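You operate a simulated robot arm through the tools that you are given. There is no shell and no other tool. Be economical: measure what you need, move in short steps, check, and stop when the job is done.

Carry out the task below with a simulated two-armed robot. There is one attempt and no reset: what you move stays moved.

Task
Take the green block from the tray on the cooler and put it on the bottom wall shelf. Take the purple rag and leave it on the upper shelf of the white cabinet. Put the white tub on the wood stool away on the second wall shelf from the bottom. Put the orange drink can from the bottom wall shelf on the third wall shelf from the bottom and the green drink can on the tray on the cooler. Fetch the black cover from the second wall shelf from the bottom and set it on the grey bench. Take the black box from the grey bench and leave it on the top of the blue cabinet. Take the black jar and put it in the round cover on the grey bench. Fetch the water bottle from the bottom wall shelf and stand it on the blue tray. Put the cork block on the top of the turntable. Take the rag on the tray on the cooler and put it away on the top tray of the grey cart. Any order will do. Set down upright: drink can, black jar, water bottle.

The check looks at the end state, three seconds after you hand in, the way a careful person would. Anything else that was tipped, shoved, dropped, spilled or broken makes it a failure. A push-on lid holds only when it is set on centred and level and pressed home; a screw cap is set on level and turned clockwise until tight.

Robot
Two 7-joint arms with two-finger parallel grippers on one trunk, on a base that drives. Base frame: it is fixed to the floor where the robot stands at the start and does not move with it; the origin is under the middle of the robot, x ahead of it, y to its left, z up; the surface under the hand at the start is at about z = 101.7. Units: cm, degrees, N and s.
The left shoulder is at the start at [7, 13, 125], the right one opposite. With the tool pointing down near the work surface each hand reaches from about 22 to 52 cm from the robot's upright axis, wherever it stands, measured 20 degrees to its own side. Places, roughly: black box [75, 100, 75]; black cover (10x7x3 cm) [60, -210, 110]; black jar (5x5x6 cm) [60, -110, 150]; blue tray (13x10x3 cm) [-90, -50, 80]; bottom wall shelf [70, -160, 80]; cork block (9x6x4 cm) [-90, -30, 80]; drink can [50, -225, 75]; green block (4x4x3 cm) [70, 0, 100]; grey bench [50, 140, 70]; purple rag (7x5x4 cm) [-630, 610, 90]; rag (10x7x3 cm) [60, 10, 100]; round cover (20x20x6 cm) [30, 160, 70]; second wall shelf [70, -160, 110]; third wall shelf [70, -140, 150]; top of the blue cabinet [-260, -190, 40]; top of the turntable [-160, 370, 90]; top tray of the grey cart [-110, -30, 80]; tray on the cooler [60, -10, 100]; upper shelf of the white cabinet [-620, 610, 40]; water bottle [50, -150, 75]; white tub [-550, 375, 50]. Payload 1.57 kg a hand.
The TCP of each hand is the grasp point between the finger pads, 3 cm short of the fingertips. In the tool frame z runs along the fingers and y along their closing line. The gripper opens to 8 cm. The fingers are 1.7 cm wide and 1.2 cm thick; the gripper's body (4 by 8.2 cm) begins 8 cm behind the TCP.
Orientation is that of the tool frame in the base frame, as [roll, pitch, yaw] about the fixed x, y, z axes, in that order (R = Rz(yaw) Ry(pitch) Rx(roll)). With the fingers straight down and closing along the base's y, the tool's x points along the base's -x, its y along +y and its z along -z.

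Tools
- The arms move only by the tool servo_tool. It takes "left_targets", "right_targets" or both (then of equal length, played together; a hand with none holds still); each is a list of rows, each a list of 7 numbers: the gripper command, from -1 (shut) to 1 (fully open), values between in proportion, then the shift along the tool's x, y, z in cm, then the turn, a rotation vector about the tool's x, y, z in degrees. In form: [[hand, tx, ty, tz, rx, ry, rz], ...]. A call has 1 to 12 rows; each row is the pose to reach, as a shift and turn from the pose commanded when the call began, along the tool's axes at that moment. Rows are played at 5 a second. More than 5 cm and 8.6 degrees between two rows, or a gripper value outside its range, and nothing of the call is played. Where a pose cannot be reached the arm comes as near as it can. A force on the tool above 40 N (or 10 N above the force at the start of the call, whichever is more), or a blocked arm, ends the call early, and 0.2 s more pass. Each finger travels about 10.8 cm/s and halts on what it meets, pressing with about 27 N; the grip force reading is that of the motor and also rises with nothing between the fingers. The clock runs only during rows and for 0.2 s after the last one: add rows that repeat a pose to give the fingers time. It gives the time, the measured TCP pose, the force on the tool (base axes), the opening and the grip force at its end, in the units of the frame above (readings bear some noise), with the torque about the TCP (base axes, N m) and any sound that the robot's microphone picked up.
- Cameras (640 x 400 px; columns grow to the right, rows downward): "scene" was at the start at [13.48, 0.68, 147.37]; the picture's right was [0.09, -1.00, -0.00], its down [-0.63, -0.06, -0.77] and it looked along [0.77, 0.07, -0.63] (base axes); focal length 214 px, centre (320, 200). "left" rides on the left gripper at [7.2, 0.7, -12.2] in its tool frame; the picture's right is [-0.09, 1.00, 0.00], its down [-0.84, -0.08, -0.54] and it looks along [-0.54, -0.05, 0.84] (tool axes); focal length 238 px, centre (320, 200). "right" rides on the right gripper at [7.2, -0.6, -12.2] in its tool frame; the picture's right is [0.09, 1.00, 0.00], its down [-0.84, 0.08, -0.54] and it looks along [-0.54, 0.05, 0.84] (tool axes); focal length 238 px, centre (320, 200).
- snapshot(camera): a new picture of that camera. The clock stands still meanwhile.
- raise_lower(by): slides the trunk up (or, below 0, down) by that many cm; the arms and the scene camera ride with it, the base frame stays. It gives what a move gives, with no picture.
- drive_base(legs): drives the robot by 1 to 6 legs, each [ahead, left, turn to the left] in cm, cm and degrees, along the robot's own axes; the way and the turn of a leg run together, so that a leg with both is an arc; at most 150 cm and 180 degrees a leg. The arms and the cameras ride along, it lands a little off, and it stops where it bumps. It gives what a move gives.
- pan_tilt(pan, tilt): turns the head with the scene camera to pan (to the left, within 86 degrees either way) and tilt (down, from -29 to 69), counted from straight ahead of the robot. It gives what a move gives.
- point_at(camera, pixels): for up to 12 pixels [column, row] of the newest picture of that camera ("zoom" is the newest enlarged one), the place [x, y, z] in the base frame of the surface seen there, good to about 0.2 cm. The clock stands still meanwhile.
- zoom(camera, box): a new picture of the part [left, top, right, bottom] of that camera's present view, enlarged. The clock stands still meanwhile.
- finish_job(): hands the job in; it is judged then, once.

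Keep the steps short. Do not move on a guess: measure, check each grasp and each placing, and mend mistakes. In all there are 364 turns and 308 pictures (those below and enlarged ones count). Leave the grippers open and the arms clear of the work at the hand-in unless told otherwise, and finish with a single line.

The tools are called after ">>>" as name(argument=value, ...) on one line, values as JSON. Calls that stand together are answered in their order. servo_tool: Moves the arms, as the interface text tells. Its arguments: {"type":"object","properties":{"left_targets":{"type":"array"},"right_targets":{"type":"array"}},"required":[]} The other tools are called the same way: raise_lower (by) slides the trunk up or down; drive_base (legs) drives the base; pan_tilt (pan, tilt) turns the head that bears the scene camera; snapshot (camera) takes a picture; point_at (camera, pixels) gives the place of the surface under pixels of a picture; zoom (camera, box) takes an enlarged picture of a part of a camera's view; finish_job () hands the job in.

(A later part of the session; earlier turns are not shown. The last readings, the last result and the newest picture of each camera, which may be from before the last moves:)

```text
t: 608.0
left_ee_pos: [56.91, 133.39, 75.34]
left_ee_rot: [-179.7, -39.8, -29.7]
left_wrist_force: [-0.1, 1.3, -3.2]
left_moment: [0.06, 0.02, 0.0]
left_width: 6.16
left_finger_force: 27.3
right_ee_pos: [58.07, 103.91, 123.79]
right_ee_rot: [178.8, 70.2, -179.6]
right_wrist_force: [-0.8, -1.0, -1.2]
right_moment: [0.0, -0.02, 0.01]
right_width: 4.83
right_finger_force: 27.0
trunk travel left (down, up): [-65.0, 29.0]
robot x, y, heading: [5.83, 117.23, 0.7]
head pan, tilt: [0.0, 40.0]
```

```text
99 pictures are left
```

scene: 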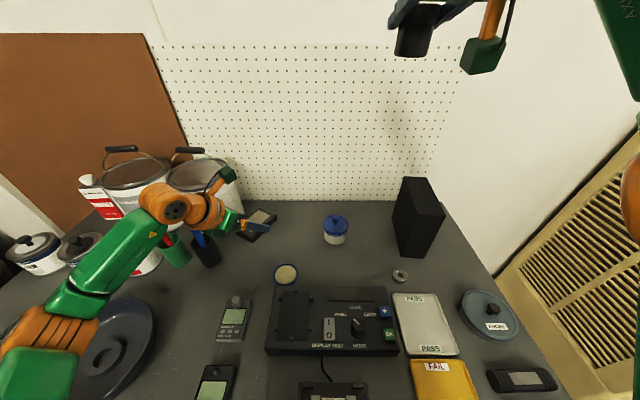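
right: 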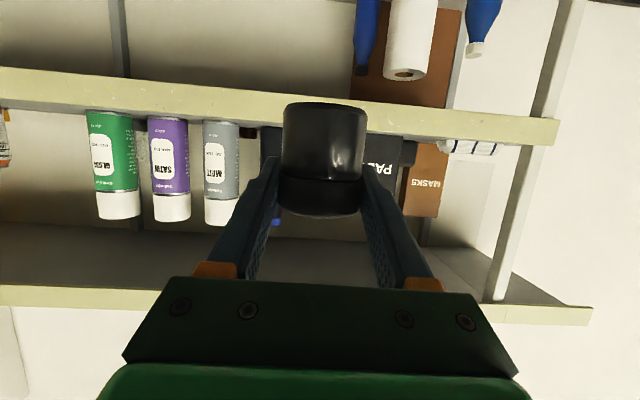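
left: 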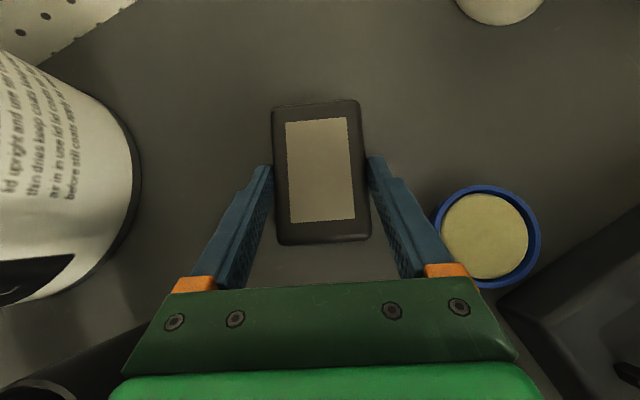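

>>> servo_tool(left_targets=[[-1, -0.1, 0, 0.12, 0, 0, 0], [-1, -0.1, 0, 0.12, 0, 0, 0], [-0.3, -0.1, 0, 0.12, 0, 0, 0], [0.4, -0.1, 0, 0.12, 0, 0, 0], [0.75, -0.1, 0, 0.12, 0, 0, 0], [0.75, -0.1, 0, 0.12, 0, 0, 0], [0.75, 0, 0, -3, 0, 0, 0], [0.75, 0, 0, -7, 0, 0, 0], [0.75, 0, 0, -11, 0, 0, 0]])

>>> snapshot(camera="left")

```text
t: 610.0
left_ee_pos: [50.58, 136.71, 83.85]
left_ee_rot: [-179.6, -39.7, -29.8]
left_wrist_force: [0.3, 0.8, 0.3]
left_moment: [0.02, -0.02, -0.03]
left_width: 6.97
left_finger_force: 0.0
right_ee_pos: [57.85, 103.99, 123.95]
right_ee_rot: [178.8, 70.3, -179.6]
right_wrist_force: [0.1, 0.6, -0.9]
right_moment: [0.01, -0.05, 0.02]
right_width: 4.78
right_finger_force: 26.5
trunk travel left (down, up): [-65.0, 29.0]
robot x, y, heading: [5.92, 116.94, 0.5]
head pan, tilt: [0.0, 40.0]
```

```text
98 pictures are left
```

left: 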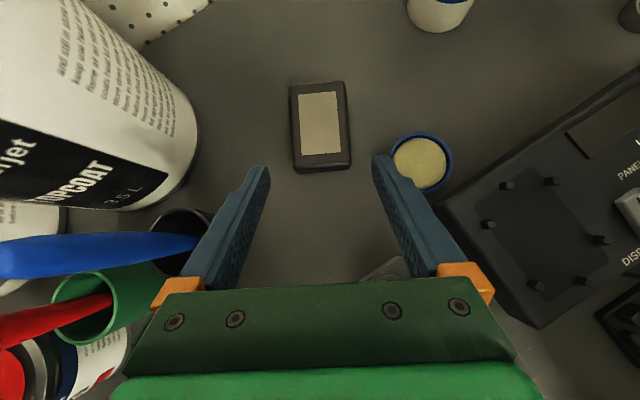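

The black cover lies on the bench. I'll lift the hand straight up, raise the trunk and back off, then check.

>>> servo_tool(left_targets=[[0.75, 2.6, 0, -3.1, 0, 0, 0], [0.75, 5.2, 0, -6.2, 0, 0, 0], [0.75, 7.7, 0, -9.2, 0, 0, 0]])

>>> raise_lower(by=20)

>>> drive_base(legs=[[-30, 0, 0]])

>>> snapshot(camera="scene")

```text
t: 610.8
left_ee_pos: [50.58, 136.48, 95.85]
left_ee_rot: [-179.7, -39.7, -29.8]
left_wrist_force: [0.2, -0.5, -0.6]
left_moment: [0.04, -0.04, -0.02]
left_width: 7.0
left_finger_force: 0.1
right_ee_pos: [57.87, 103.93, 123.8]
right_ee_rot: [178.6, 70.2, -179.6]
right_wrist_force: [1.0, -0.3, -0.6]
right_moment: [0.01, 0.02, 0.04]
right_width: 4.86
right_finger_force: 27.1
trunk travel left (down, up): [-65.0, 29.0]
robot x, y, heading: [5.91, 117.07, 0.4]
head pan, tilt: [0.0, 40.0]
```

```text
t: 613.0
left_ee_pos: [50.7, 136.64, 115.75]
left_ee_rot: [-179.7, -39.7, -29.9]
left_wrist_force: [0.5, -0.1, -0.3]
left_moment: [-0.01, -0.02, -0.02]
left_width: 7.01
left_finger_force: 0.0
right_ee_pos: [57.95, 103.89, 143.93]
right_ee_rot: [178.7, 70.0, -179.5]
right_wrist_force: [0.5, 0.0, -1.9]
right_moment: [0.01, -0.02, 0.01]
right_width: 4.82
right_finger_force: 27.3
trunk travel left (down, up): [-85.0, 9.0]
robot x, y, heading: [5.61, 117.23, 0.5]
head pan, tilt: [0.0, 40.0]
```

```text
t: 615.0
left_ee_pos: [20.84, 136.37, 115.57]
left_ee_rot: [-179.6, -39.6, -29.7]
left_wrist_force: [0.5, 0.6, 0.3]
left_moment: [0.0, 0.04, 0.01]
left_width: 7.02
left_finger_force: 0.1
right_ee_pos: [28.0, 103.73, 143.72]
right_ee_rot: [178.8, 69.9, -179.6]
right_wrist_force: [0.1, 0.1, -1.1]
right_moment: [0.01, 0.01, -0.01]
right_width: 4.79
right_finger_force: 26.5
trunk travel left (down, up): [-85.0, 9.0]
robot x, y, heading: [-24.47, 117.01, 0.4]
head pan, tilt: [0.0, 40.0]
```

```text
97 pictures are left
```

scene: 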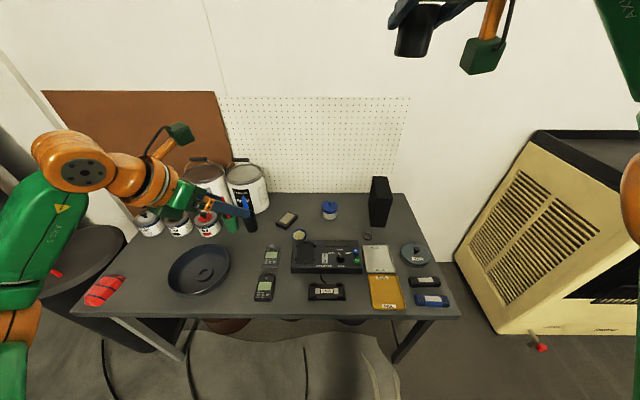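

>>> zoom(camera="scene", box=[150, 225, 250, 310])

>>> point_at(camera="zoom", pixels=[[340, 240], [345, 205], [340, 120], [330, 320], [150, 210], [480, 210], [240, 200], [430, 230], [330, 290], [420, 180]])

```text
4.71 times, centred on (200, 268) of scene
```

zoom: 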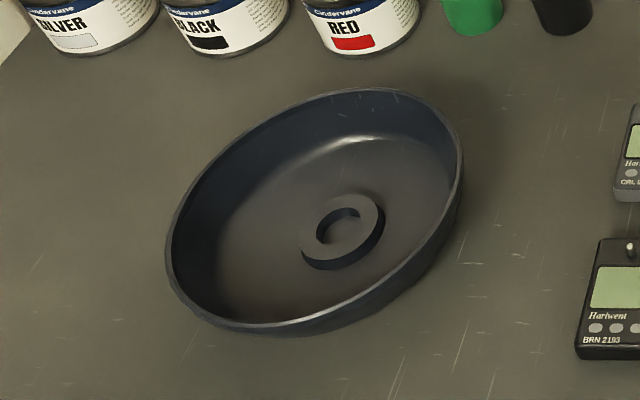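

```text
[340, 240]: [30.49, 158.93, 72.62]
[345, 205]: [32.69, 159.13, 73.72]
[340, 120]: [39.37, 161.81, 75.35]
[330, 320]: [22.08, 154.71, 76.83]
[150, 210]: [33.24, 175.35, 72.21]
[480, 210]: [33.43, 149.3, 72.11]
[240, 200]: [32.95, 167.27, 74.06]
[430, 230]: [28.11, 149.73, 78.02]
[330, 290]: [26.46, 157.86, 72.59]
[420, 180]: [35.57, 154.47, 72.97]
```

>>> point_at(camera="scene", pixels=[[200, 313], [200, 317], [240, 312], [150, 312], [205, 292], [190, 293]])

>>> point_at(camera="zoom", pixels=[[310, 230], [375, 230], [345, 200], [350, 262], [318, 245], [370, 205], [260, 328], [390, 295], [200, 300]])

```text
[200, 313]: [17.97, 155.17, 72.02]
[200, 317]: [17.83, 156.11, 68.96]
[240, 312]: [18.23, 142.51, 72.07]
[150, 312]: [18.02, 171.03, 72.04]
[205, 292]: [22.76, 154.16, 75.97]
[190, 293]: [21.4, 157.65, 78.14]
```

```text
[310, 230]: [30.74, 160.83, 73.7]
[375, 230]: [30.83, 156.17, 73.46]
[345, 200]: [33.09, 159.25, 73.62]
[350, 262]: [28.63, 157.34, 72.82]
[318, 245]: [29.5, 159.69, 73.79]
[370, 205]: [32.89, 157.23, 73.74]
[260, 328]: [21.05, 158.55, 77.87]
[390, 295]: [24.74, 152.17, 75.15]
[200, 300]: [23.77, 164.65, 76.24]
```

The hub ring in the dish (centre (30.9,158.5), top z 73.7) is flat and will carry the jar. First I'll bring the left hand back to its normal attitude.

>>> servo_tool(left_targets=[[1, 0, 0, 0, -4.8, 0, 5.8], [1, 0, 0, 0, -9.6, 0, 11.5], [1, 0, 0, 0, -14.4, 0, 17.3], [1, 0, 0, 0, -19.2, 0, 23], [1, 0, 0, 0, -24, 0, 28.8], [1, 0, 0, 0, -28.8, 0, 34.6], [1, 0, 0, 0, -33.6, 0, 40.3], [1, 0, 0, 0, -38.4, 0, 46.1]])

>>> servo_tool(left_targets=[[1, 0, 0, 0, 0, -8, 0], [1, 0, 0, 0, 0, -16, 0], [1, 0, 0, 0, 0, -24, 0], [1, 0, 0, 0, 0, -32, 0], [1, 0, 0, 0, 0, -40, 0]])

>>> servo_tool(left_targets=[[1, 0, 0, -2, 0, 0, 8.2], [1, 0, 0, -4, 0, 0, 16.4], [1, 0, 0, -6, 0, 0, 24.6], [1, 0, 0, -8, 0, 0, 32.8], [1, 0, 0, -10, 0, 0, 41], [1, 0, 0, -12, 0, 0, 49.2], [1, 0, 0, -12, 0, 0, 57.4], [1, 0, 0, -12, 0, 0, 65.6], [1, 0, 0, -12, 0, 0, 73.8], [1, 0, 0, -12, 0, 0, 82], [1, 0, 0, -12, 0, 0, 90]])

```text
t: 616.8
left_ee_pos: [20.51, 136.2, 115.75]
left_ee_rot: [-179.9, -39.3, -89.9]
left_wrist_force: [0.4, 0.5, -0.3]
left_moment: [0.0, 0.0, 0.04]
left_width: 7.99
left_finger_force: 0.0
right_ee_pos: [27.75, 103.5, 143.74]
right_ee_rot: [178.7, 70.1, -179.7]
right_wrist_force: [0.7, 1.3, -1.4]
right_moment: [0.01, -0.01, 0.01]
right_width: 4.82
right_finger_force: 27.0
trunk travel left (down, up): [-85.0, 9.0]
robot x, y, heading: [-24.23, 117.26, 0.4]
head pan, tilt: [0.0, 40.0]
```

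```text
t: 618.0
left_ee_pos: [20.56, 136.26, 115.81]
left_ee_rot: [-179.8, 0.6, -89.6]
left_wrist_force: [0.3, 0.1, -0.4]
left_moment: [0.05, 0.01, -0.05]
left_width: 8.01
left_finger_force: 0.0
right_ee_pos: [27.8, 103.52, 143.87]
right_ee_rot: [178.6, 70.1, -179.7]
right_wrist_force: [0.1, 0.3, -1.0]
right_moment: [0.04, -0.03, 0.05]
right_width: 4.79
right_finger_force: 27.5
trunk travel left (down, up): [-85.0, 9.0]
robot x, y, heading: [-24.5, 116.84, 0.5]
head pan, tilt: [0.0, 40.0]
```

```text
t: 620.4
left_ee_pos: [15.22, 135.46, 125.33]
left_ee_rot: [179.5, 0.0, -179.6]
left_wrist_force: [-0.7, 0.3, 0.2]
left_moment: [-0.04, 0.0, -0.01]
left_width: 7.99
left_finger_force: 0.0
left hand out of reach, approached as far as the arm can: row 2, 3, 4, 5, 6, 7, 8, 9, 10, 11
right_ee_pos: [27.86, 103.76, 143.87]
right_ee_rot: [178.8, 70.1, -179.6]
right_wrist_force: [-0.6, -0.1, -1.0]
right_moment: [-0.01, 0.0, -0.01]
right_width: 4.82
right_finger_force: 26.9
trunk travel left (down, up): [-85.0, 9.0]
robot x, y, heading: [-24.55, 117.41, 0.7]
head pan, tilt: [0.0, 40.0]
```

>>> servo_tool(left_targets=[[1, 3, 0, -2, 0, 0, 0], [1, 6, 0, -4, 0, 0, 0], [1, 9, 0, -6, 0, 0, 0], [1, 12, 0, -8, 0, 0, 0], [1, 14, 0, -8, 0, 0, 0], [1, 14, 0, -8, 0, 0, 0]], right_targets=[[-1, 4, 0, 1.4, 0, 1.2, 0], [-1, 8, 0, 2.9, 0, 2.4, 0], [-1, 12, 0, 4.3, 0, 3.6, 0], [-1, 16, 0, 5.8, 0, 4.8, 0], [-1, 20, 0, 7.2, 0, 6, 0], [-1, 23.5, 0, 8.6, 0, 7, 0]])

>>> drive_base(legs=[[0, 54.4, 0]])

>>> raise_lower(by=-26)

>>> snapshot(camera="scene")

>>> snapshot(camera="right")

```text
t: 621.8
left_ee_pos: [4.59, 134.59, 131.27]
left_ee_rot: [179.5, 0.1, -179.6]
left_wrist_force: [0.4, -0.1, 0.3]
left_moment: [0.0, 0.01, 0.0]
left_width: 8.01
left_finger_force: 0.0
left hand out of reach, approached as far as the arm can: row 3, 4, 5, 6
right_ee_pos: [27.91, 103.82, 118.68]
right_ee_rot: [178.9, 63.0, -179.4]
right_wrist_force: [-0.5, 1.0, -0.2]
right_moment: [0.01, 0.01, -0.01]
right_width: 4.83
right_finger_force: 26.9
trunk travel left (down, up): [-85.0, 9.0]
robot x, y, heading: [-24.52, 116.95, 0.4]
head pan, tilt: [0.0, 40.0]
```

```text
t: 625.0
left_ee_pos: [4.22, 188.6, 131.23]
left_ee_rot: [179.3, 0.1, -179.8]
left_wrist_force: [0.0, -0.5, 0.6]
left_moment: [-0.01, 0.0, 0.03]
left_width: 7.99
left_finger_force: 0.1
right_ee_pos: [27.4, 157.83, 118.85]
right_ee_rot: [178.9, 63.1, -179.6]
right_wrist_force: [-0.2, 0.4, -0.9]
right_moment: [-0.02, 0.01, 0.02]
right_width: 4.81
right_finger_force: 27.6
trunk travel left (down, up): [-85.0, 9.0]
robot x, y, heading: [-24.78, 171.12, 0.2]
head pan, tilt: [0.0, 40.0]
```

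```text
t: 627.6
left_ee_pos: [4.22, 188.84, 105.19]
left_ee_rot: [179.6, 0.1, -179.8]
left_wrist_force: [-0.9, -0.5, -0.5]
left_moment: [0.01, 0.01, 0.01]
left_width: 7.99
left_finger_force: 0.1
right_ee_pos: [27.5, 158.06, 92.61]
right_ee_rot: [179.2, 63.0, -179.4]
right_wrist_force: [-0.2, 0.2, -0.7]
right_moment: [0.01, 0.04, 0.01]
right_width: 4.81
right_finger_force: 26.9
trunk travel left (down, up): [-59.0, 35.0]
robot x, y, heading: [-25.01, 171.01, 0.1]
head pan, tilt: [0.0, 40.0]
```

```text
95 pictures are left
```

scene: 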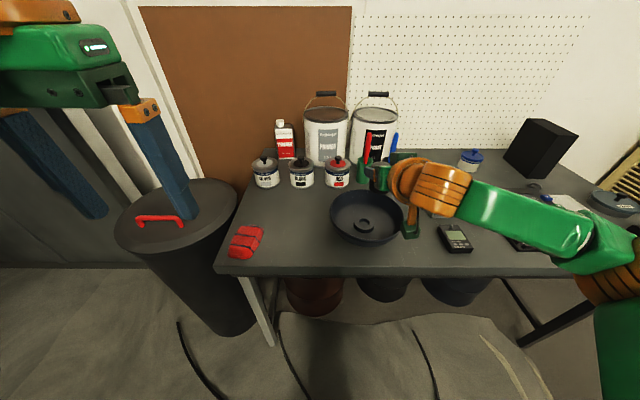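

```text
94 pictures are left
```

right: 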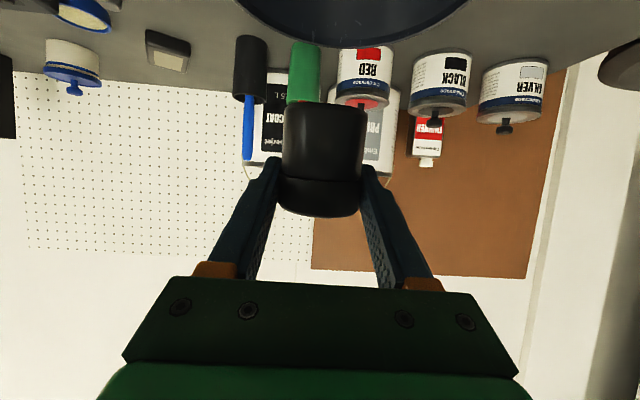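

I'll shift forward 3 cm and left 0.4 cm over the hub, then lower the trunk 13 cm.

>>> servo_tool(right_targets=[[-1, -0.7, 0.2, 1.4, 0, 0, 0], [-1, -1.38, 0.45, 2.72, 0, 0, 0], [-1, -1.38, 0.45, 2.72, 0, 0, 0]])

>>> raise_lower(by=-13)

>>> snapshot(camera="scene")

>>> zoom(camera="scene", box=[300, 130, 480, 280])

```text
t: 628.4
left_ee_pos: [4.19, 188.9, 105.16]
left_ee_rot: [179.6, 0.1, -179.9]
left_wrist_force: [-0.1, -0.3, 0.5]
left_moment: [-0.03, -0.01, 0.0]
left_width: 8.0
left_finger_force: 0.1
right_ee_pos: [30.49, 158.58, 92.75]
right_ee_rot: [179.1, 63.1, -179.3]
right_wrist_force: [-0.2, 0.0, -0.7]
right_moment: [-0.03, -0.03, -0.03]
right_width: 4.8
right_finger_force: 27.0
trunk travel left (down, up): [-59.0, 35.0]
robot x, y, heading: [-24.71, 171.51, 0.3]
head pan, tilt: [0.0, 40.0]
```

```text
t: 630.0
left_ee_pos: [4.08, 188.87, 92.21]
left_ee_rot: [179.4, 0.1, -179.8]
left_wrist_force: [-0.5, -0.7, -1.3]
left_moment: [-0.01, -0.01, -0.01]
left_width: 8.0
left_finger_force: 0.1
right_ee_pos: [30.62, 158.56, 79.73]
right_ee_rot: [179.1, 63.1, -179.4]
right_wrist_force: [0.0, -0.9, -0.1]
right_moment: [0.01, 0.03, 0.0]
right_width: 4.82
right_finger_force: 26.9
trunk travel left (down, up): [-46.0, 48.0]
robot x, y, heading: [-25.0, 171.19, 0.2]
head pan, tilt: [0.0, 40.0]
```

```text
93 pictures are left
```

scene: 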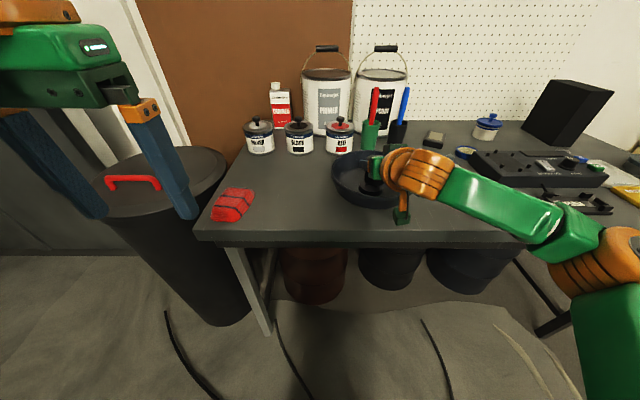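

```text
2.67 times, centred on (390, 205) of scene
```

zoom: 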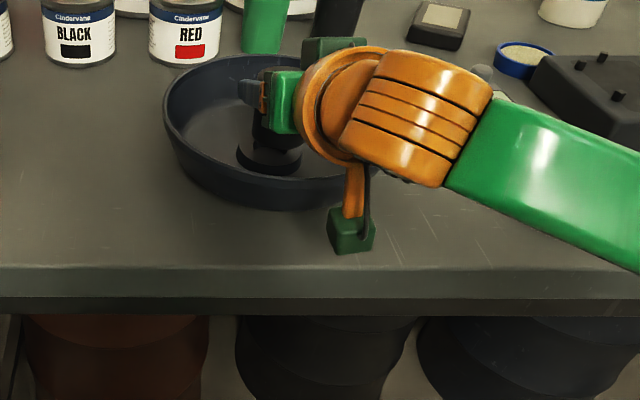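

The jar is right over the hub. I'll lower the last 2.2 cm.

>>> raise_lower(by=-2.2)

>>> zoom(camera="scene", box=[340, 120, 440, 230])

```text
t: 630.7
left_ee_pos: [4.14, 188.94, 90.04]
left_ee_rot: [179.5, 0.2, -179.9]
left_wrist_force: [-0.3, -0.7, -0.6]
left_moment: [0.0, -0.01, 0.05]
left_width: 7.99
left_finger_force: 0.0
right_ee_pos: [30.67, 158.65, 77.56]
right_ee_rot: [179.2, 63.2, -179.4]
right_wrist_force: [0.6, -1.2, -0.8]
right_moment: [-0.01, 0.01, 0.0]
right_width: 4.8
right_finger_force: 27.2
trunk travel left (down, up): [-43.8, 50.2]
robot x, y, heading: [-24.6, 171.18, 0.3]
head pan, tilt: [0.0, 40.0]
```

```text
3.64 times, centred on (390, 175) of scene
```

zoom: 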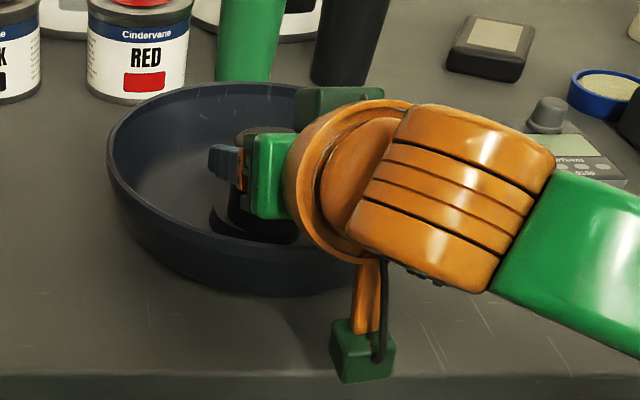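

I can straighten the jar a bit: 4° more tilt keeps the camera above the bench. Then I lower to contact.

>>> servo_tool(right_targets=[[-1, 0, 0, 0, 0, -2, 0], [-1, 0, 0, 0, 0, -4, 0], [-1, 0.3, 0, 0.15, 0, -4, 0], [-1, 0.45, 0, 0.22, 0, -4, 0], [-1, 0.45, 0, 0.22, 0, -4, 0]])

>>> zoom(camera="scene", box=[340, 120, 440, 230])

```text
t: 631.9
left_ee_pos: [3.94, 188.92, 89.92]
left_ee_rot: [179.5, 0.1, -179.7]
left_wrist_force: [-0.8, 0.3, 0.1]
left_moment: [0.0, -0.04, 0.02]
left_width: 7.97
left_finger_force: 0.1
right_ee_pos: [30.44, 158.69, 77.21]
right_ee_rot: [179.0, 67.5, -179.6]
right_wrist_force: [4.4, -1.3, 9.8]
right_moment: [-0.07, -0.48, -0.02]
right_width: 4.81
right_finger_force: 26.4
trunk travel left (down, up): [-43.8, 50.2]
robot x, y, heading: [-24.71, 171.44, 0.4]
head pan, tilt: [0.0, 40.0]
```

```text
3.64 times, centred on (390, 175) of scene
```

zoom: 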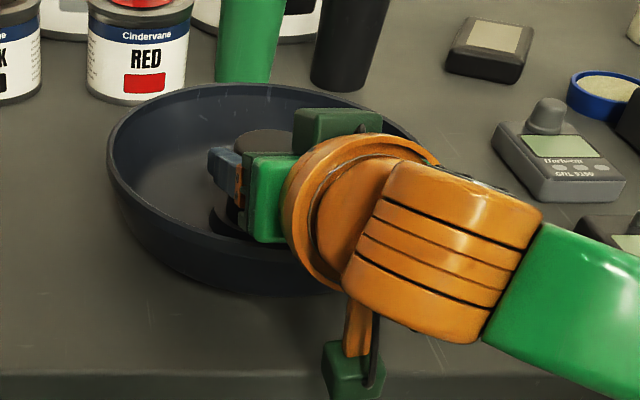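

Contact. I'll open the fingers and draw back, slightly upward over the rim.

>>> servo_tool(right_targets=[[-0.4, 0, 0, 0, 0, 0, 0], [0.2, 0, 0, 0, 0, 0, 0], [0.7, 0, 0, 0, 0, 0, 0], [0.7, 0, 0, 0, 0, 0, 0], [0.7, 0.4, 0, -2, 0, 0, 0], [0.7, 0, 0, -5, 0, 0, 0], [0.7, -2, 0, -9, 0, 0, 0]])

>>> raise_lower(by=15)

>>> snapshot(camera="right")

>>> snapshot(camera="scene")

```text
t: 633.5
left_ee_pos: [4.06, 188.95, 90.05]
left_ee_rot: [179.5, 0.1, -179.7]
left_wrist_force: [0.2, 0.1, 0.4]
left_moment: [0.01, 0.01, 0.0]
left_width: 7.99
left_finger_force: 0.1
right_ee_pos: [23.0, 158.36, 82.43]
right_ee_rot: [179.1, 67.1, -179.6]
right_wrist_force: [-0.5, -0.2, -0.7]
right_moment: [-0.01, 0.04, 0.01]
right_width: 6.82
right_finger_force: 0.0
trunk travel left (down, up): [-43.8, 50.2]
robot x, y, heading: [-24.68, 171.27, 0.3]
head pan, tilt: [0.0, 40.0]
```

```text
t: 635.2
left_ee_pos: [4.26, 188.91, 104.94]
left_ee_rot: [179.5, 0.2, -179.8]
left_wrist_force: [-0.3, -0.4, -0.7]
left_moment: [0.01, -0.01, 0.0]
left_width: 7.99
left_finger_force: 0.0
right_ee_pos: [22.95, 158.44, 97.43]
right_ee_rot: [179.0, 67.1, -179.6]
right_wrist_force: [-0.6, 0.2, 0.0]
right_moment: [-0.02, 0.01, 0.02]
right_width: 6.79
right_finger_force: 0.0
trunk travel left (down, up): [-58.8, 35.2]
robot x, y, heading: [-24.55, 171.4, 0.1]
head pan, tilt: [0.0, 40.0]
```

```text
89 pictures are left
```

right: 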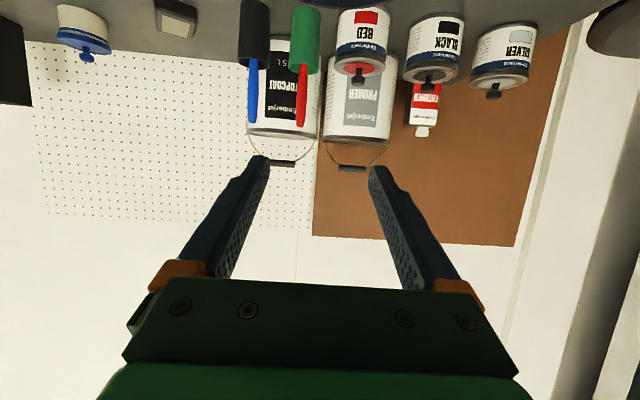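

```text
88 pictures are left
```

scene: 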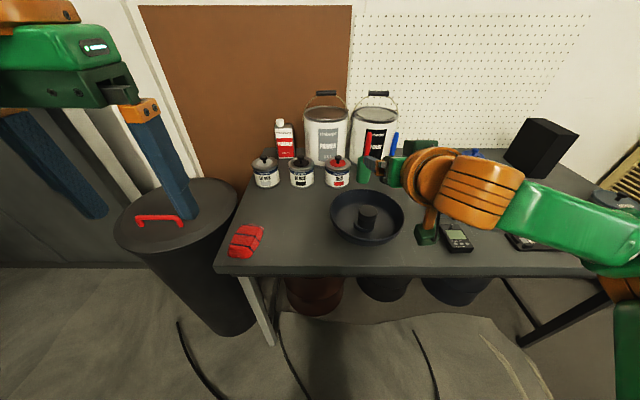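

The jar stands on the dish hub. Next is the black box: I'll raise, back off and slide right to look at it.

>>> raise_lower(by=25)

>>> drive_base(legs=[[-8, 0, 0], [0, -62, 0]])

>>> pan_tilt(pan=0, tilt=35)

>>> snapshot(camera="scene")

>>> zoom(camera="scene", box=[150, 150, 470, 320])

```text
t: 637.8
left_ee_pos: [4.17, 188.87, 129.94]
left_ee_rot: [179.6, 0.2, -179.7]
left_wrist_force: [-0.2, -0.3, 0.4]
left_moment: [-0.03, -0.01, 0.0]
left_width: 7.97
left_finger_force: 0.1
right_ee_pos: [23.22, 158.35, 122.4]
right_ee_rot: [179.0, 67.1, -179.6]
right_wrist_force: [0.0, -0.3, 0.0]
right_moment: [0.01, -0.01, -0.02]
right_width: 6.81
right_finger_force: 0.0
trunk travel left (down, up): [-83.8, 10.2]
robot x, y, heading: [-24.8, 171.24, 0.4]
head pan, tilt: [0.0, 40.0]
```

```text
t: 642.0
left_ee_pos: [-3.55, 127.23, 130.04]
left_ee_rot: [179.6, 0.1, -179.8]
left_wrist_force: [-0.1, -0.7, 0.3]
left_moment: [-0.03, 0.0, -0.02]
left_width: 8.0
left_finger_force: 0.0
right_ee_pos: [15.28, 96.73, 122.58]
right_ee_rot: [179.3, 67.2, -179.4]
right_wrist_force: [0.4, 0.4, 0.3]
right_moment: [0.0, -0.03, 0.0]
right_width: 6.8
right_finger_force: 0.1
trunk travel left (down, up): [-83.8, 10.2]
robot x, y, heading: [-32.42, 109.41, 0.3]
head pan, tilt: [0.0, 40.0]
```

```text
t: 642.6
left_ee_pos: [-3.65, 127.08, 129.94]
left_ee_rot: [179.5, 0.1, -179.8]
left_wrist_force: [0.3, -0.9, -0.8]
left_moment: [-0.01, 0.0, 0.01]
left_width: 8.01
left_finger_force: 0.0
right_ee_pos: [15.44, 96.44, 122.46]
right_ee_rot: [179.0, 67.0, -179.6]
right_wrist_force: [-0.2, 0.4, -0.4]
right_moment: [-0.02, 0.0, -0.02]
right_width: 6.81
right_finger_force: 0.1
trunk travel left (down, up): [-83.8, 10.2]
robot x, y, heading: [-32.47, 109.41, 0.1]
head pan, tilt: [0.0, 35.0]
```

```text
87 pictures are left
```

scene: 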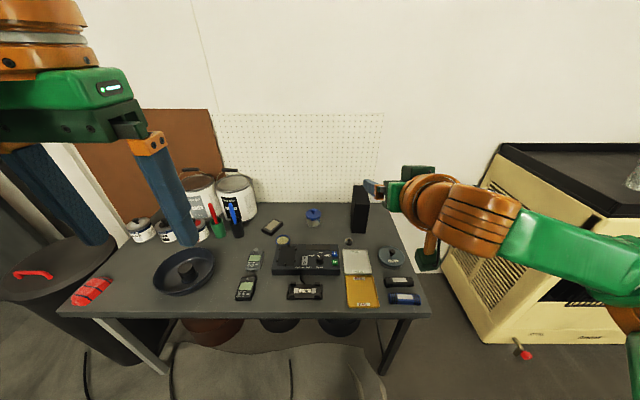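

```text
2.00 times, centred on (310, 235) of scene
```

zoom: 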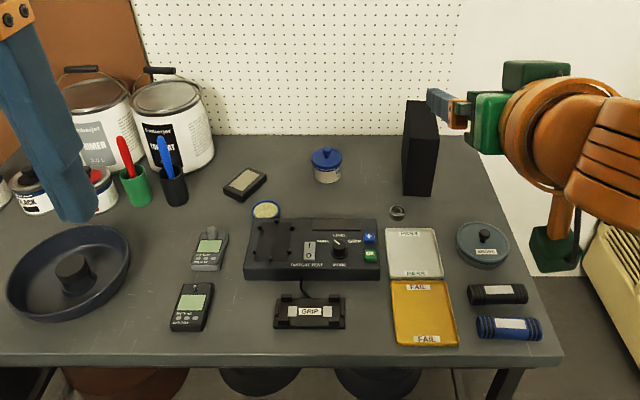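

>>> point_at(camera="zoom", pixels=[[408, 185], [430, 192], [408, 105], [432, 110], [418, 150], [437, 180], [438, 120], [420, 102], [404, 150], [398, 212]])

>>> zoom(camera="scene", box=[330, 170, 400, 260])

```text
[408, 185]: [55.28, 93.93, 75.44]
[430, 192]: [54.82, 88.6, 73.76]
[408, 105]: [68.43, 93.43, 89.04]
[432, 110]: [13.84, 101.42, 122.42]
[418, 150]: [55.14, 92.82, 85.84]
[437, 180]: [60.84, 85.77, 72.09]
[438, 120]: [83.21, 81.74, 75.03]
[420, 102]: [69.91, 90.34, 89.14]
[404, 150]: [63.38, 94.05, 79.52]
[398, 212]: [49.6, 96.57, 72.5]
```

```text
4.44 times, centred on (365, 215) of scene
```

zoom: 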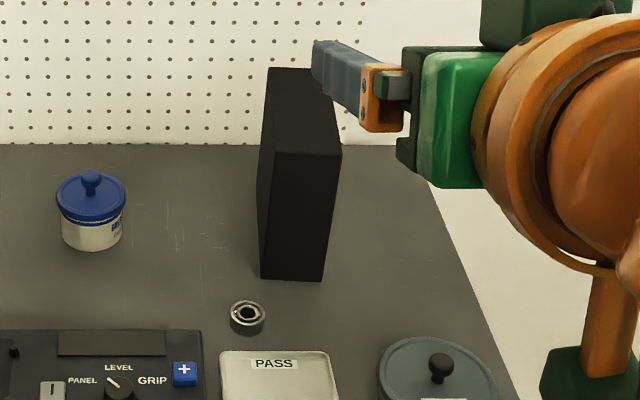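

The box is 5.7 cm wide (y 88.3–94), front at x=55, height 72–89. I'll approach with the right hand: drive 30 cm ahead and 5 cm right, lower 28, and drop the hand to mid height.

>>> drive_base(legs=[[30, -5.2, 0]])

>>> raise_lower(by=-28)

>>> servo_tool(right_targets=[[1, 3.7, 0, 1.6, 0, 0, 0], [1, 7.4, 0, 3.1, 0, 0, 0], [1, 11, 0, 4.7, 0, 0, 0], [1, 11, 0, 4.7, 0, 0, 0]])

>>> snapshot(camera="right")

```text
t: 644.7
left_ee_pos: [26.09, 122.06, 130.0]
left_ee_rot: [179.5, 0.3, -179.7]
left_wrist_force: [-1.7, -0.6, 0.3]
left_moment: [0.0, -0.03, 0.04]
left_width: 8.01
left_finger_force: 0.1
right_ee_pos: [45.07, 91.5, 122.56]
right_ee_rot: [178.9, 67.2, -179.7]
right_wrist_force: [-0.6, -0.9, 0.2]
right_moment: [0.0, 0.01, 0.0]
right_width: 6.8
right_finger_force: 0.0
trunk travel left (down, up): [-83.8, 10.2]
robot x, y, heading: [-2.81, 104.4, 0.4]
head pan, tilt: [0.0, 35.0]
```

```text
t: 647.5
left_ee_pos: [26.45, 122.02, 101.98]
left_ee_rot: [179.5, 0.1, -179.8]
left_wrist_force: [0.6, -0.6, -0.1]
left_moment: [0.02, 0.01, -0.01]
left_width: 7.99
left_finger_force: 0.0
right_ee_pos: [45.47, 91.35, 94.45]
right_ee_rot: [179.0, 67.1, -179.6]
right_wrist_force: [0.0, -0.5, -0.8]
right_moment: [-0.01, 0.0, 0.0]
right_width: 6.79
right_finger_force: 0.0
trunk travel left (down, up): [-55.8, 38.2]
robot x, y, heading: [-2.59, 104.12, 0.3]
head pan, tilt: [0.0, 35.0]
```

```text
t: 648.5
left_ee_pos: [26.44, 121.96, 102.01]
left_ee_rot: [179.5, 0.0, -179.8]
left_wrist_force: [-0.5, -0.5, -0.1]
left_moment: [0.0, -0.01, 0.02]
left_width: 7.98
left_finger_force: 0.1
right_ee_pos: [45.43, 91.64, 82.58]
right_ee_rot: [179.0, 67.1, -179.6]
right_wrist_force: [0.0, 0.5, 0.9]
right_moment: [0.03, -0.02, 0.0]
right_width: 8.03
right_finger_force: 0.0
trunk travel left (down, up): [-55.8, 38.2]
robot x, y, heading: [-2.67, 104.65, 0.3]
head pan, tilt: [0.0, 35.0]
```

```text
84 pictures are left
```

right: 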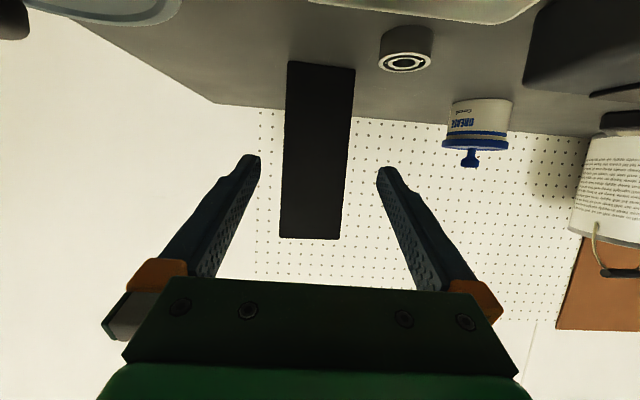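

>>> drive_base(legs=[[8, -0.4, 0]])

>>> snapshot(camera="right")

```text
t: 649.6
left_ee_pos: [34.46, 121.61, 102.04]
left_ee_rot: [179.4, 0.2, -179.8]
left_wrist_force: [-0.7, 1.2, -0.4]
left_moment: [0.0, -0.01, -0.01]
left_width: 8.0
left_finger_force: 0.0
right_ee_pos: [53.42, 91.27, 82.55]
right_ee_rot: [179.0, 67.2, -179.6]
right_wrist_force: [-0.5, 0.3, -0.4]
right_moment: [0.01, 0.0, 0.0]
right_width: 8.0
right_finger_force: 0.1
trunk travel left (down, up): [-55.8, 38.2]
robot x, y, heading: [5.81, 104.25, -0.0]
head pan, tilt: [0.0, 35.0]
```

```text
83 pictures are left
```

right: 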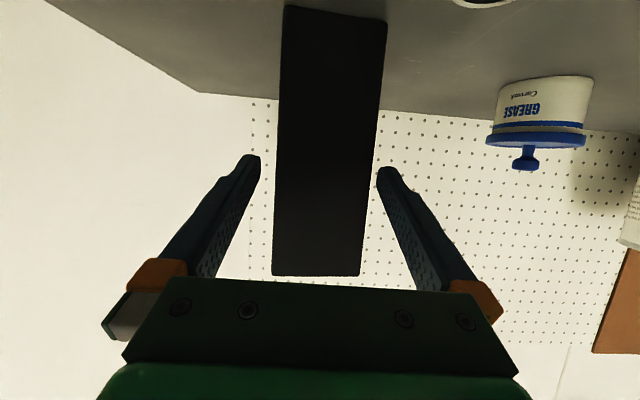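

The right finger is nearly touching, so I'll shift 0.45 cm toward +y, then advance 7 cm and close.

>>> servo_tool(right_targets=[[1, 0, 0.45, 0, 0, 0, 0], [1, -0.9, 0.45, 2.1, 0, 0, 0], [1, -1.9, 0.45, 4.4, 0, 0, 0], [1, -2.8, 0.45, 6.6, 0, 0, 0], [1, -2.8, 0.45, 6.6, 0, 0, 0]])

>>> snapshot(camera="right")

```text
t: 650.8
left_ee_pos: [34.51, 121.7, 101.94]
left_ee_rot: [179.5, 0.1, -179.8]
left_wrist_force: [0.4, -0.2, 0.1]
left_moment: [0.02, -0.01, 0.03]
left_width: 8.02
left_finger_force: 0.0
right_ee_pos: [60.65, 91.86, 82.41]
right_ee_rot: [178.9, 67.1, -179.6]
right_wrist_force: [-0.8, -1.1, -0.2]
right_moment: [0.01, 0.0, 0.02]
right_width: 8.0
right_finger_force: 0.0
trunk travel left (down, up): [-55.8, 38.2]
robot x, y, heading: [5.99, 103.91, 0.4]
head pan, tilt: [0.0, 35.0]
```

```text
82 pictures are left
```

right: 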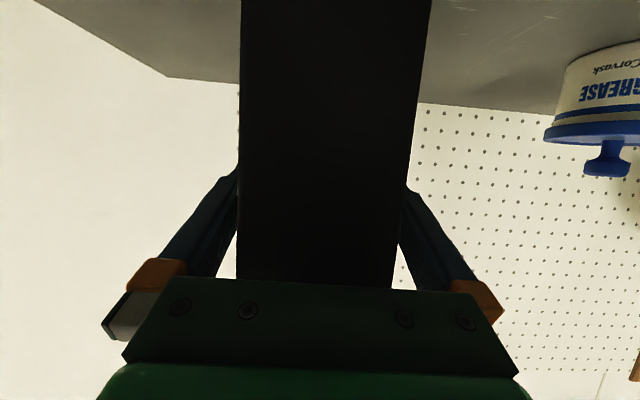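

The fingers straddle the box well. I'll close and lift a little.

>>> servo_tool(right_targets=[[0.4, 0, 0, 0, 0, 0, 0], [-0.2, 0, 0, 0, 0, 0, 0], [-1, 0, 0, 0, 0, 0, 0], [-1, 0, 0, 0, 0, 0, 0], [-1, -1.4, 0, -0.6, 0, 0, 0], [-1, -2.8, 0, -1.2, 0, 0, 0], [-1, -2.8, 0, -1.2, 0, 0, 0]])

>>> zoom(camera="scene", box=[280, 110, 520, 290])

```text
t: 652.4
left_ee_pos: [34.58, 121.62, 102.03]
left_ee_rot: [179.4, 0.0, -179.8]
left_wrist_force: [-0.6, -0.2, -0.2]
left_moment: [-0.02, 0.0, 0.02]
left_width: 8.02
left_finger_force: 0.0
right_ee_pos: [60.57, 91.89, 85.49]
right_ee_rot: [178.9, 67.0, -179.6]
right_wrist_force: [-0.4, 0.3, -4.8]
right_moment: [0.0, 0.14, -0.02]
right_width: 6.5
right_finger_force: 26.6
trunk travel left (down, up): [-55.8, 38.2]
robot x, y, heading: [5.86, 103.9, 0.4]
head pan, tilt: [0.0, 35.0]
```

```text
2.22 times, centred on (400, 200) of scene
```

zoom: 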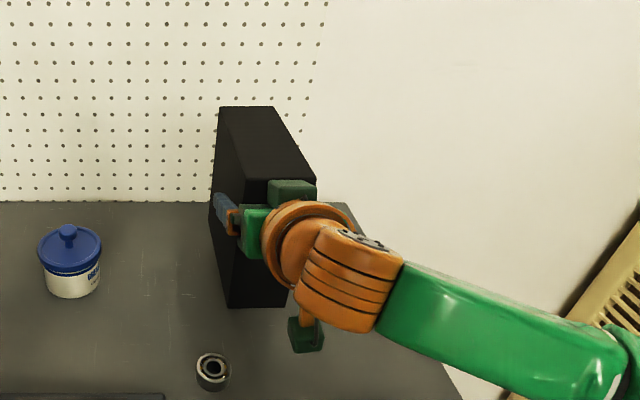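

The box is held (4.8 N). I'll raise, back off, and drive down the lane toward the shelves' end, then look for the blue cabinet.

>>> raise_lower(by=28)

>>> drive_base(legs=[[-32, 0, 0], [0, -130, 0], [0, -125, 0]])

>>> drive_base(legs=[[0, 0, 175]])

>>> pan_tilt(pan=0, tilt=30)

>>> snapshot(camera="scene")

```text
t: 655.2
left_ee_pos: [34.57, 121.7, 129.99]
left_ee_rot: [179.5, 0.0, -179.8]
left_wrist_force: [0.4, 0.3, 0.1]
left_moment: [-0.02, 0.01, -0.01]
left_width: 8.01
left_finger_force: 0.0
right_ee_pos: [60.64, 91.98, 113.4]
right_ee_rot: [178.8, 66.9, -179.6]
right_wrist_force: [1.6, 0.5, -5.4]
right_moment: [0.01, 0.14, -0.02]
right_width: 6.51
right_finger_force: 27.5
trunk travel left (down, up): [-83.8, 10.2]
robot x, y, heading: [5.65, 103.59, 0.4]
head pan, tilt: [0.0, 35.0]
```

```text
t: 660.8
left_ee_pos: [2.65, 50.0, 129.85]
left_ee_rot: [-180.0, 0.2, -179.0]
left_wrist_force: [-0.1, -0.3, -0.3]
left_moment: [0.03, 0.03, -0.01]
left_width: 8.0
left_finger_force: 0.0
right_ee_pos: [28.84, 22.21, 114.13]
right_ee_rot: [176.3, 68.0, -178.6]
right_wrist_force: [-2.6, 28.6, 3.9]
right_moment: [2.19, -0.17, 1.84]
right_width: 7.26
right_finger_force: 27.1
trunk travel left (down, up): [-83.8, 10.2]
robot x, y, heading: [-25.63, 30.95, 1.0]
head pan, tilt: [0.0, 35.0]
stopped in leg 2: the force on the tool passed its limit at 68 N (the readings are from after the stop); the commanded pose is now the measured one
```

```text
t: 668.4
left_ee_pos: [-56.02, 15.1, 129.91]
left_ee_rot: [179.5, 0.1, -3.3]
left_wrist_force: [-0.9, -0.2, 0.0]
left_moment: [-0.03, 0.0, 0.0]
left_width: 8.0
left_finger_force: 0.1
right_ee_pos: [-80.12, 45.32, 113.83]
right_ee_rot: [176.1, 67.6, -3.8]
right_wrist_force: [-0.2, 0.3, -4.7]
right_moment: [0.0, -0.15, 0.0]
right_width: 6.59
right_finger_force: 27.0
trunk travel left (down, up): [-83.8, 10.2]
robot x, y, heading: [-26.2, 30.9, 176.9]
head pan, tilt: [0.0, 35.0]
```

```text
t: 669.1
left_ee_pos: [-56.01, 15.1, 130.03]
left_ee_rot: [179.5, 0.1, -3.4]
left_wrist_force: [-0.2, -0.4, 0.3]
left_moment: [0.0, -0.01, 0.0]
left_width: 7.98
left_finger_force: 0.1
right_ee_pos: [-80.13, 45.25, 113.78]
right_ee_rot: [176.1, 67.6, -3.7]
right_wrist_force: [-0.4, -0.8, -4.8]
right_moment: [0.03, -0.11, 0.03]
right_width: 6.58
right_finger_force: 27.2
trunk travel left (down, up): [-83.8, 10.2]
robot x, y, heading: [-25.84, 31.06, 176.9]
head pan, tilt: [0.0, 30.0]
```

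```text
80 pictures are left
```

scene: 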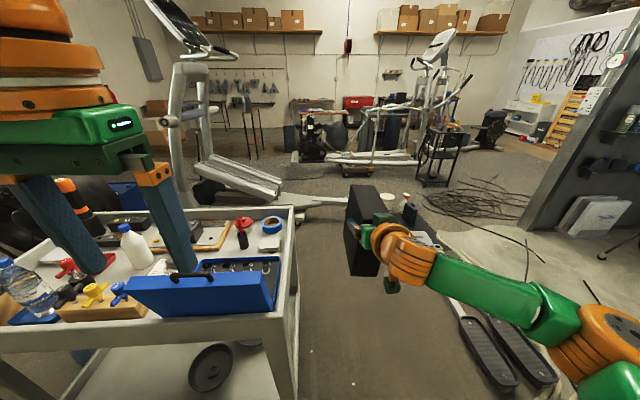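

The held box bumped the cooler's left rim: the arm was extended too far. It is still held. I'll pull the hand in now, then check the cooler.

>>> servo_tool(right_targets=[[-1, 1.7, 0, -4.2, 0, 0, 0], [-1, 3.4, 0, -8.3, 0, 0, 0], [-1, 5.1, 0, -12.5, 0, 0, 0], [-1, 5.1, 0, -12.5, 0, 0, 0]])

>>> raise_lower(by=9)

>>> drive_base(legs=[[0, 0, 130]])

>>> pan_tilt(pan=25, tilt=30)

>>> snapshot(camera="scene")

```text
t: 670.1
left_ee_pos: [-56.1, 15.04, 129.91]
left_ee_rot: [179.4, 0.0, -3.3]
left_wrist_force: [-0.3, 0.8, -0.2]
left_moment: [-0.01, 0.01, 0.0]
left_width: 8.01
left_finger_force: 0.2
right_ee_pos: [-68.07, 44.73, 114.09]
right_ee_rot: [176.2, 67.5, -3.8]
right_wrist_force: [-0.2, -0.6, -6.1]
right_moment: [0.01, -0.15, -0.01]
right_width: 6.58
right_finger_force: 27.0
right hand out of reach, approached as far as the arm can: row 3, 4
trunk travel left (down, up): [-83.8, 10.2]
robot x, y, heading: [-26.11, 31.12, 176.9]
head pan, tilt: [0.0, 30.0]
```

```text
t: 671.3
left_ee_pos: [-56.01, 15.14, 138.98]
left_ee_rot: [179.5, 0.2, -3.3]
left_wrist_force: [-0.2, 0.6, 0.1]
left_moment: [0.0, 0.05, 0.03]
left_width: 7.98
left_finger_force: 0.0
right_ee_pos: [-68.13, 44.81, 123.0]
right_ee_rot: [176.1, 67.6, -3.8]
right_wrist_force: [0.3, 0.1, -4.9]
right_moment: [-0.01, -0.12, -0.04]
right_width: 6.56
right_finger_force: 26.8
trunk travel left (down, up): [-92.8, 1.2]
robot x, y, heading: [-25.79, 30.97, 177.0]
head pan, tilt: [0.0, 30.0]
```

```text
t: 677.1
left_ee_pos: [5.55, 18.01, 138.98]
left_ee_rot: [179.5, 0.1, 126.6]
left_wrist_force: [0.2, -0.6, 0.1]
left_moment: [-0.01, 0.0, -0.01]
left_width: 8.0
left_finger_force: 0.2
right_ee_pos: [-9.55, -10.3, 122.97]
right_ee_rot: [176.1, 67.7, 126.2]
right_wrist_force: [0.2, 0.9, -4.5]
right_moment: [0.12, 0.11, -0.02]
right_width: 6.55
right_finger_force: 27.1
trunk travel left (down, up): [-92.8, 1.2]
robot x, y, heading: [-25.73, 30.69, -52.8]
head pan, tilt: [0.0, 30.0]
```

```text
t: 678.0
left_ee_pos: [5.39, 18.03, 139.06]
left_ee_rot: [179.5, 0.1, 126.7]
left_wrist_force: [0.3, -0.2, 0.0]
left_moment: [0.02, -0.03, 0.01]
left_width: 8.0
left_finger_force: 0.0
right_ee_pos: [-9.41, -10.26, 123.02]
right_ee_rot: [176.2, 67.6, 126.3]
right_wrist_force: [0.8, 0.0, -4.1]
right_moment: [0.1, 0.14, -0.02]
right_width: 6.54
right_finger_force: 27.4
trunk travel left (down, up): [-92.8, 1.2]
robot x, y, heading: [-26.29, 30.84, -53.3]
head pan, tilt: [25.0, 30.0]
```

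```text
79 pictures are left
```

scene: 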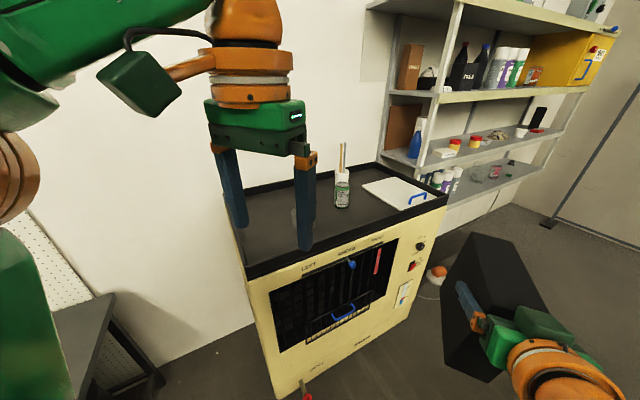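

>>> point_at(camera="scene", pixels=[[249, 278], [342, 173], [275, 272], [395, 200], [446, 196]])

>>> zoom(camera="scene", box=[210, 140, 450, 290])

```text
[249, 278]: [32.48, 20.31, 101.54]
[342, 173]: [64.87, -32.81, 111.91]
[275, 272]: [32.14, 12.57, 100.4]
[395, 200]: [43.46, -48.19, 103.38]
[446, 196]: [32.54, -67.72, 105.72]
```

```text
2.67 times, centred on (330, 215) of scene
```

zoom: 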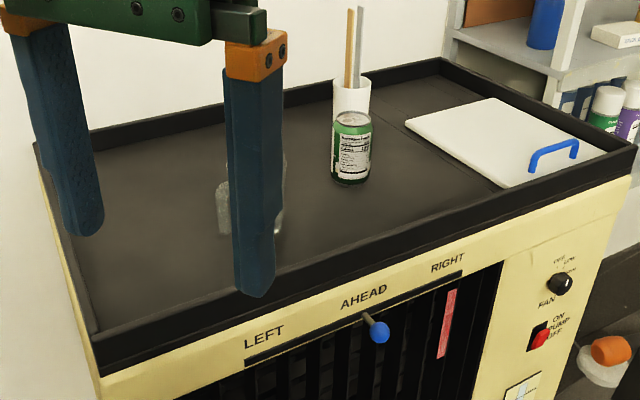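

The cooler and its tray are undisturbed. I'll turn to heading -90 and drive down the lane with the arms in front.

>>> drive_base(legs=[[0, 0, -36.7], [100, 0, 0]])

>>> pan_tilt(pan=-45, tilt=30)

>>> snapshot(camera="scene")

```text
t: 684.9
left_ee_pos: [-7.75, -96.75, 138.99]
left_ee_rot: [179.5, 0.2, 90.3]
left_wrist_force: [0.6, -0.4, 1.0]
left_moment: [-0.03, -0.01, 0.01]
left_width: 8.01
left_finger_force: 0.1
right_ee_pos: [-36.67, -110.55, 123.1]
right_ee_rot: [176.0, 67.7, 89.8]
right_wrist_force: [0.4, 0.8, -5.5]
right_moment: [0.13, 0.04, 0.01]
right_width: 6.55
right_finger_force: 26.9
trunk travel left (down, up): [-92.8, 1.2]
robot x, y, heading: [-25.44, -67.76, -89.7]
head pan, tilt: [25.0, 30.0]
```

```text
t: 686.3
left_ee_pos: [-7.77, -96.88, 138.95]
left_ee_rot: [179.5, 0.0, 90.3]
left_wrist_force: [-0.2, -0.2, -0.6]
left_moment: [-0.01, -0.01, -0.02]
left_width: 8.02
left_finger_force: 0.0
right_ee_pos: [-36.64, -110.79, 123.05]
right_ee_rot: [176.2, 67.5, 89.8]
right_wrist_force: [0.5, -0.1, -4.7]
right_moment: [0.17, 0.03, -0.01]
right_width: 6.54
right_finger_force: 27.0
trunk travel left (down, up): [-92.8, 1.2]
robot x, y, heading: [-25.23, -67.8, -89.5]
head pan, tilt: [-45.0, 30.0]
```

```text
77 pictures are left
```

scene: 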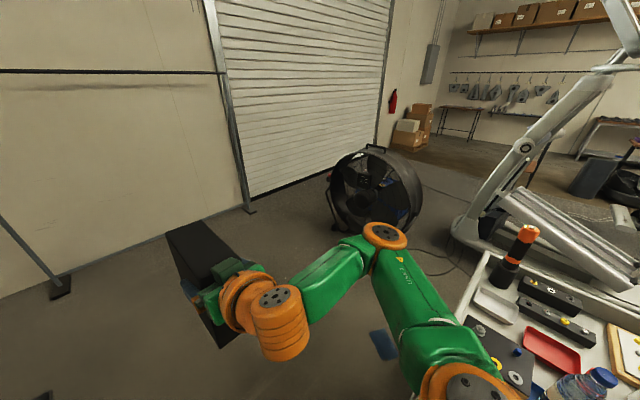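

>>> drive_base(legs=[[105, 0, 0]])

>>> drive_base(legs=[[0, 0, -88]])

>>> pan_tilt(pan=5, tilt=30)

>>> snapshot(camera="scene")

>>> snapshot(camera="right")

```text
t: 691.7
left_ee_pos: [-6.6, -201.94, 139.05]
left_ee_rot: [179.5, 0.1, 90.6]
left_wrist_force: [1.8, 0.5, 0.2]
left_moment: [0.02, -0.03, 0.03]
left_width: 7.99
left_finger_force: 0.1
right_ee_pos: [-35.3, -216.02, 123.12]
right_ee_rot: [176.1, 67.7, 90.3]
right_wrist_force: [-0.1, 0.5, -4.4]
right_moment: [0.16, 0.03, 0.04]
right_width: 6.54
right_finger_force: 27.8
trunk travel left (down, up): [-92.8, 1.2]
robot x, y, heading: [-24.46, -172.78, -89.1]
head pan, tilt: [-45.0, 30.0]
```

```text
t: 695.9
left_ee_pos: [-53.03, -191.47, 139.0]
left_ee_rot: [179.5, 0.1, 1.5]
left_wrist_force: [0.5, 0.4, 1.3]
left_moment: [-0.01, 0.0, 0.03]
left_width: 8.01
left_finger_force: 0.1
right_ee_pos: [-67.54, -162.86, 123.02]
right_ee_rot: [176.3, 67.5, 1.1]
right_wrist_force: [-1.1, 0.8, -5.3]
right_moment: [0.03, -0.11, 0.01]
right_width: 6.52
right_finger_force: 27.0
trunk travel left (down, up): [-92.8, 1.2]
robot x, y, heading: [-24.59, -173.2, -178.2]
head pan, tilt: [-45.0, 30.0]
```

```text
t: 697.1
left_ee_pos: [-53.01, -191.39, 138.93]
left_ee_rot: [179.6, 0.1, 1.6]
left_wrist_force: [0.4, -0.2, -0.5]
left_moment: [-0.02, -0.01, -0.02]
left_width: 7.99
left_finger_force: 0.0
right_ee_pos: [-67.63, -162.75, 123.0]
right_ee_rot: [176.2, 67.5, 1.0]
right_wrist_force: [-0.3, 0.2, -5.5]
right_moment: [0.0, -0.17, -0.02]
right_width: 6.55
right_finger_force: 27.3
trunk travel left (down, up): [-92.8, 1.2]
robot x, y, heading: [-24.38, -173.33, -178.3]
head pan, tilt: [5.0, 30.0]
```

```text
76 pictures are left
```

scene: 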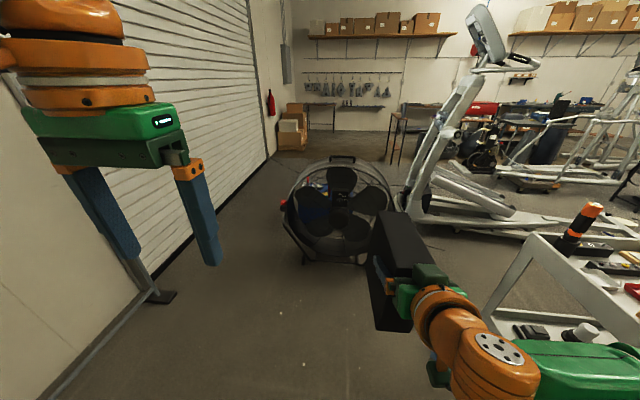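

```text
75 pictures are left
```

right: 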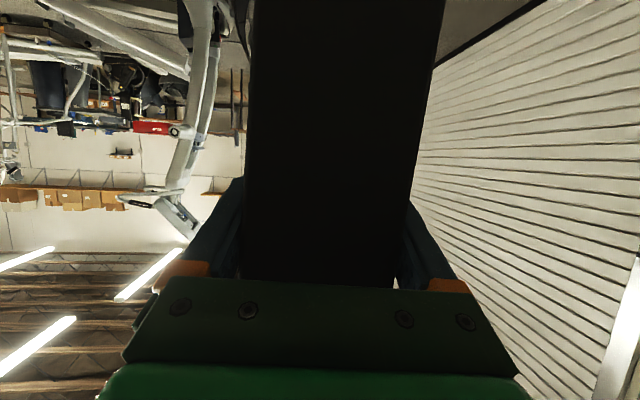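

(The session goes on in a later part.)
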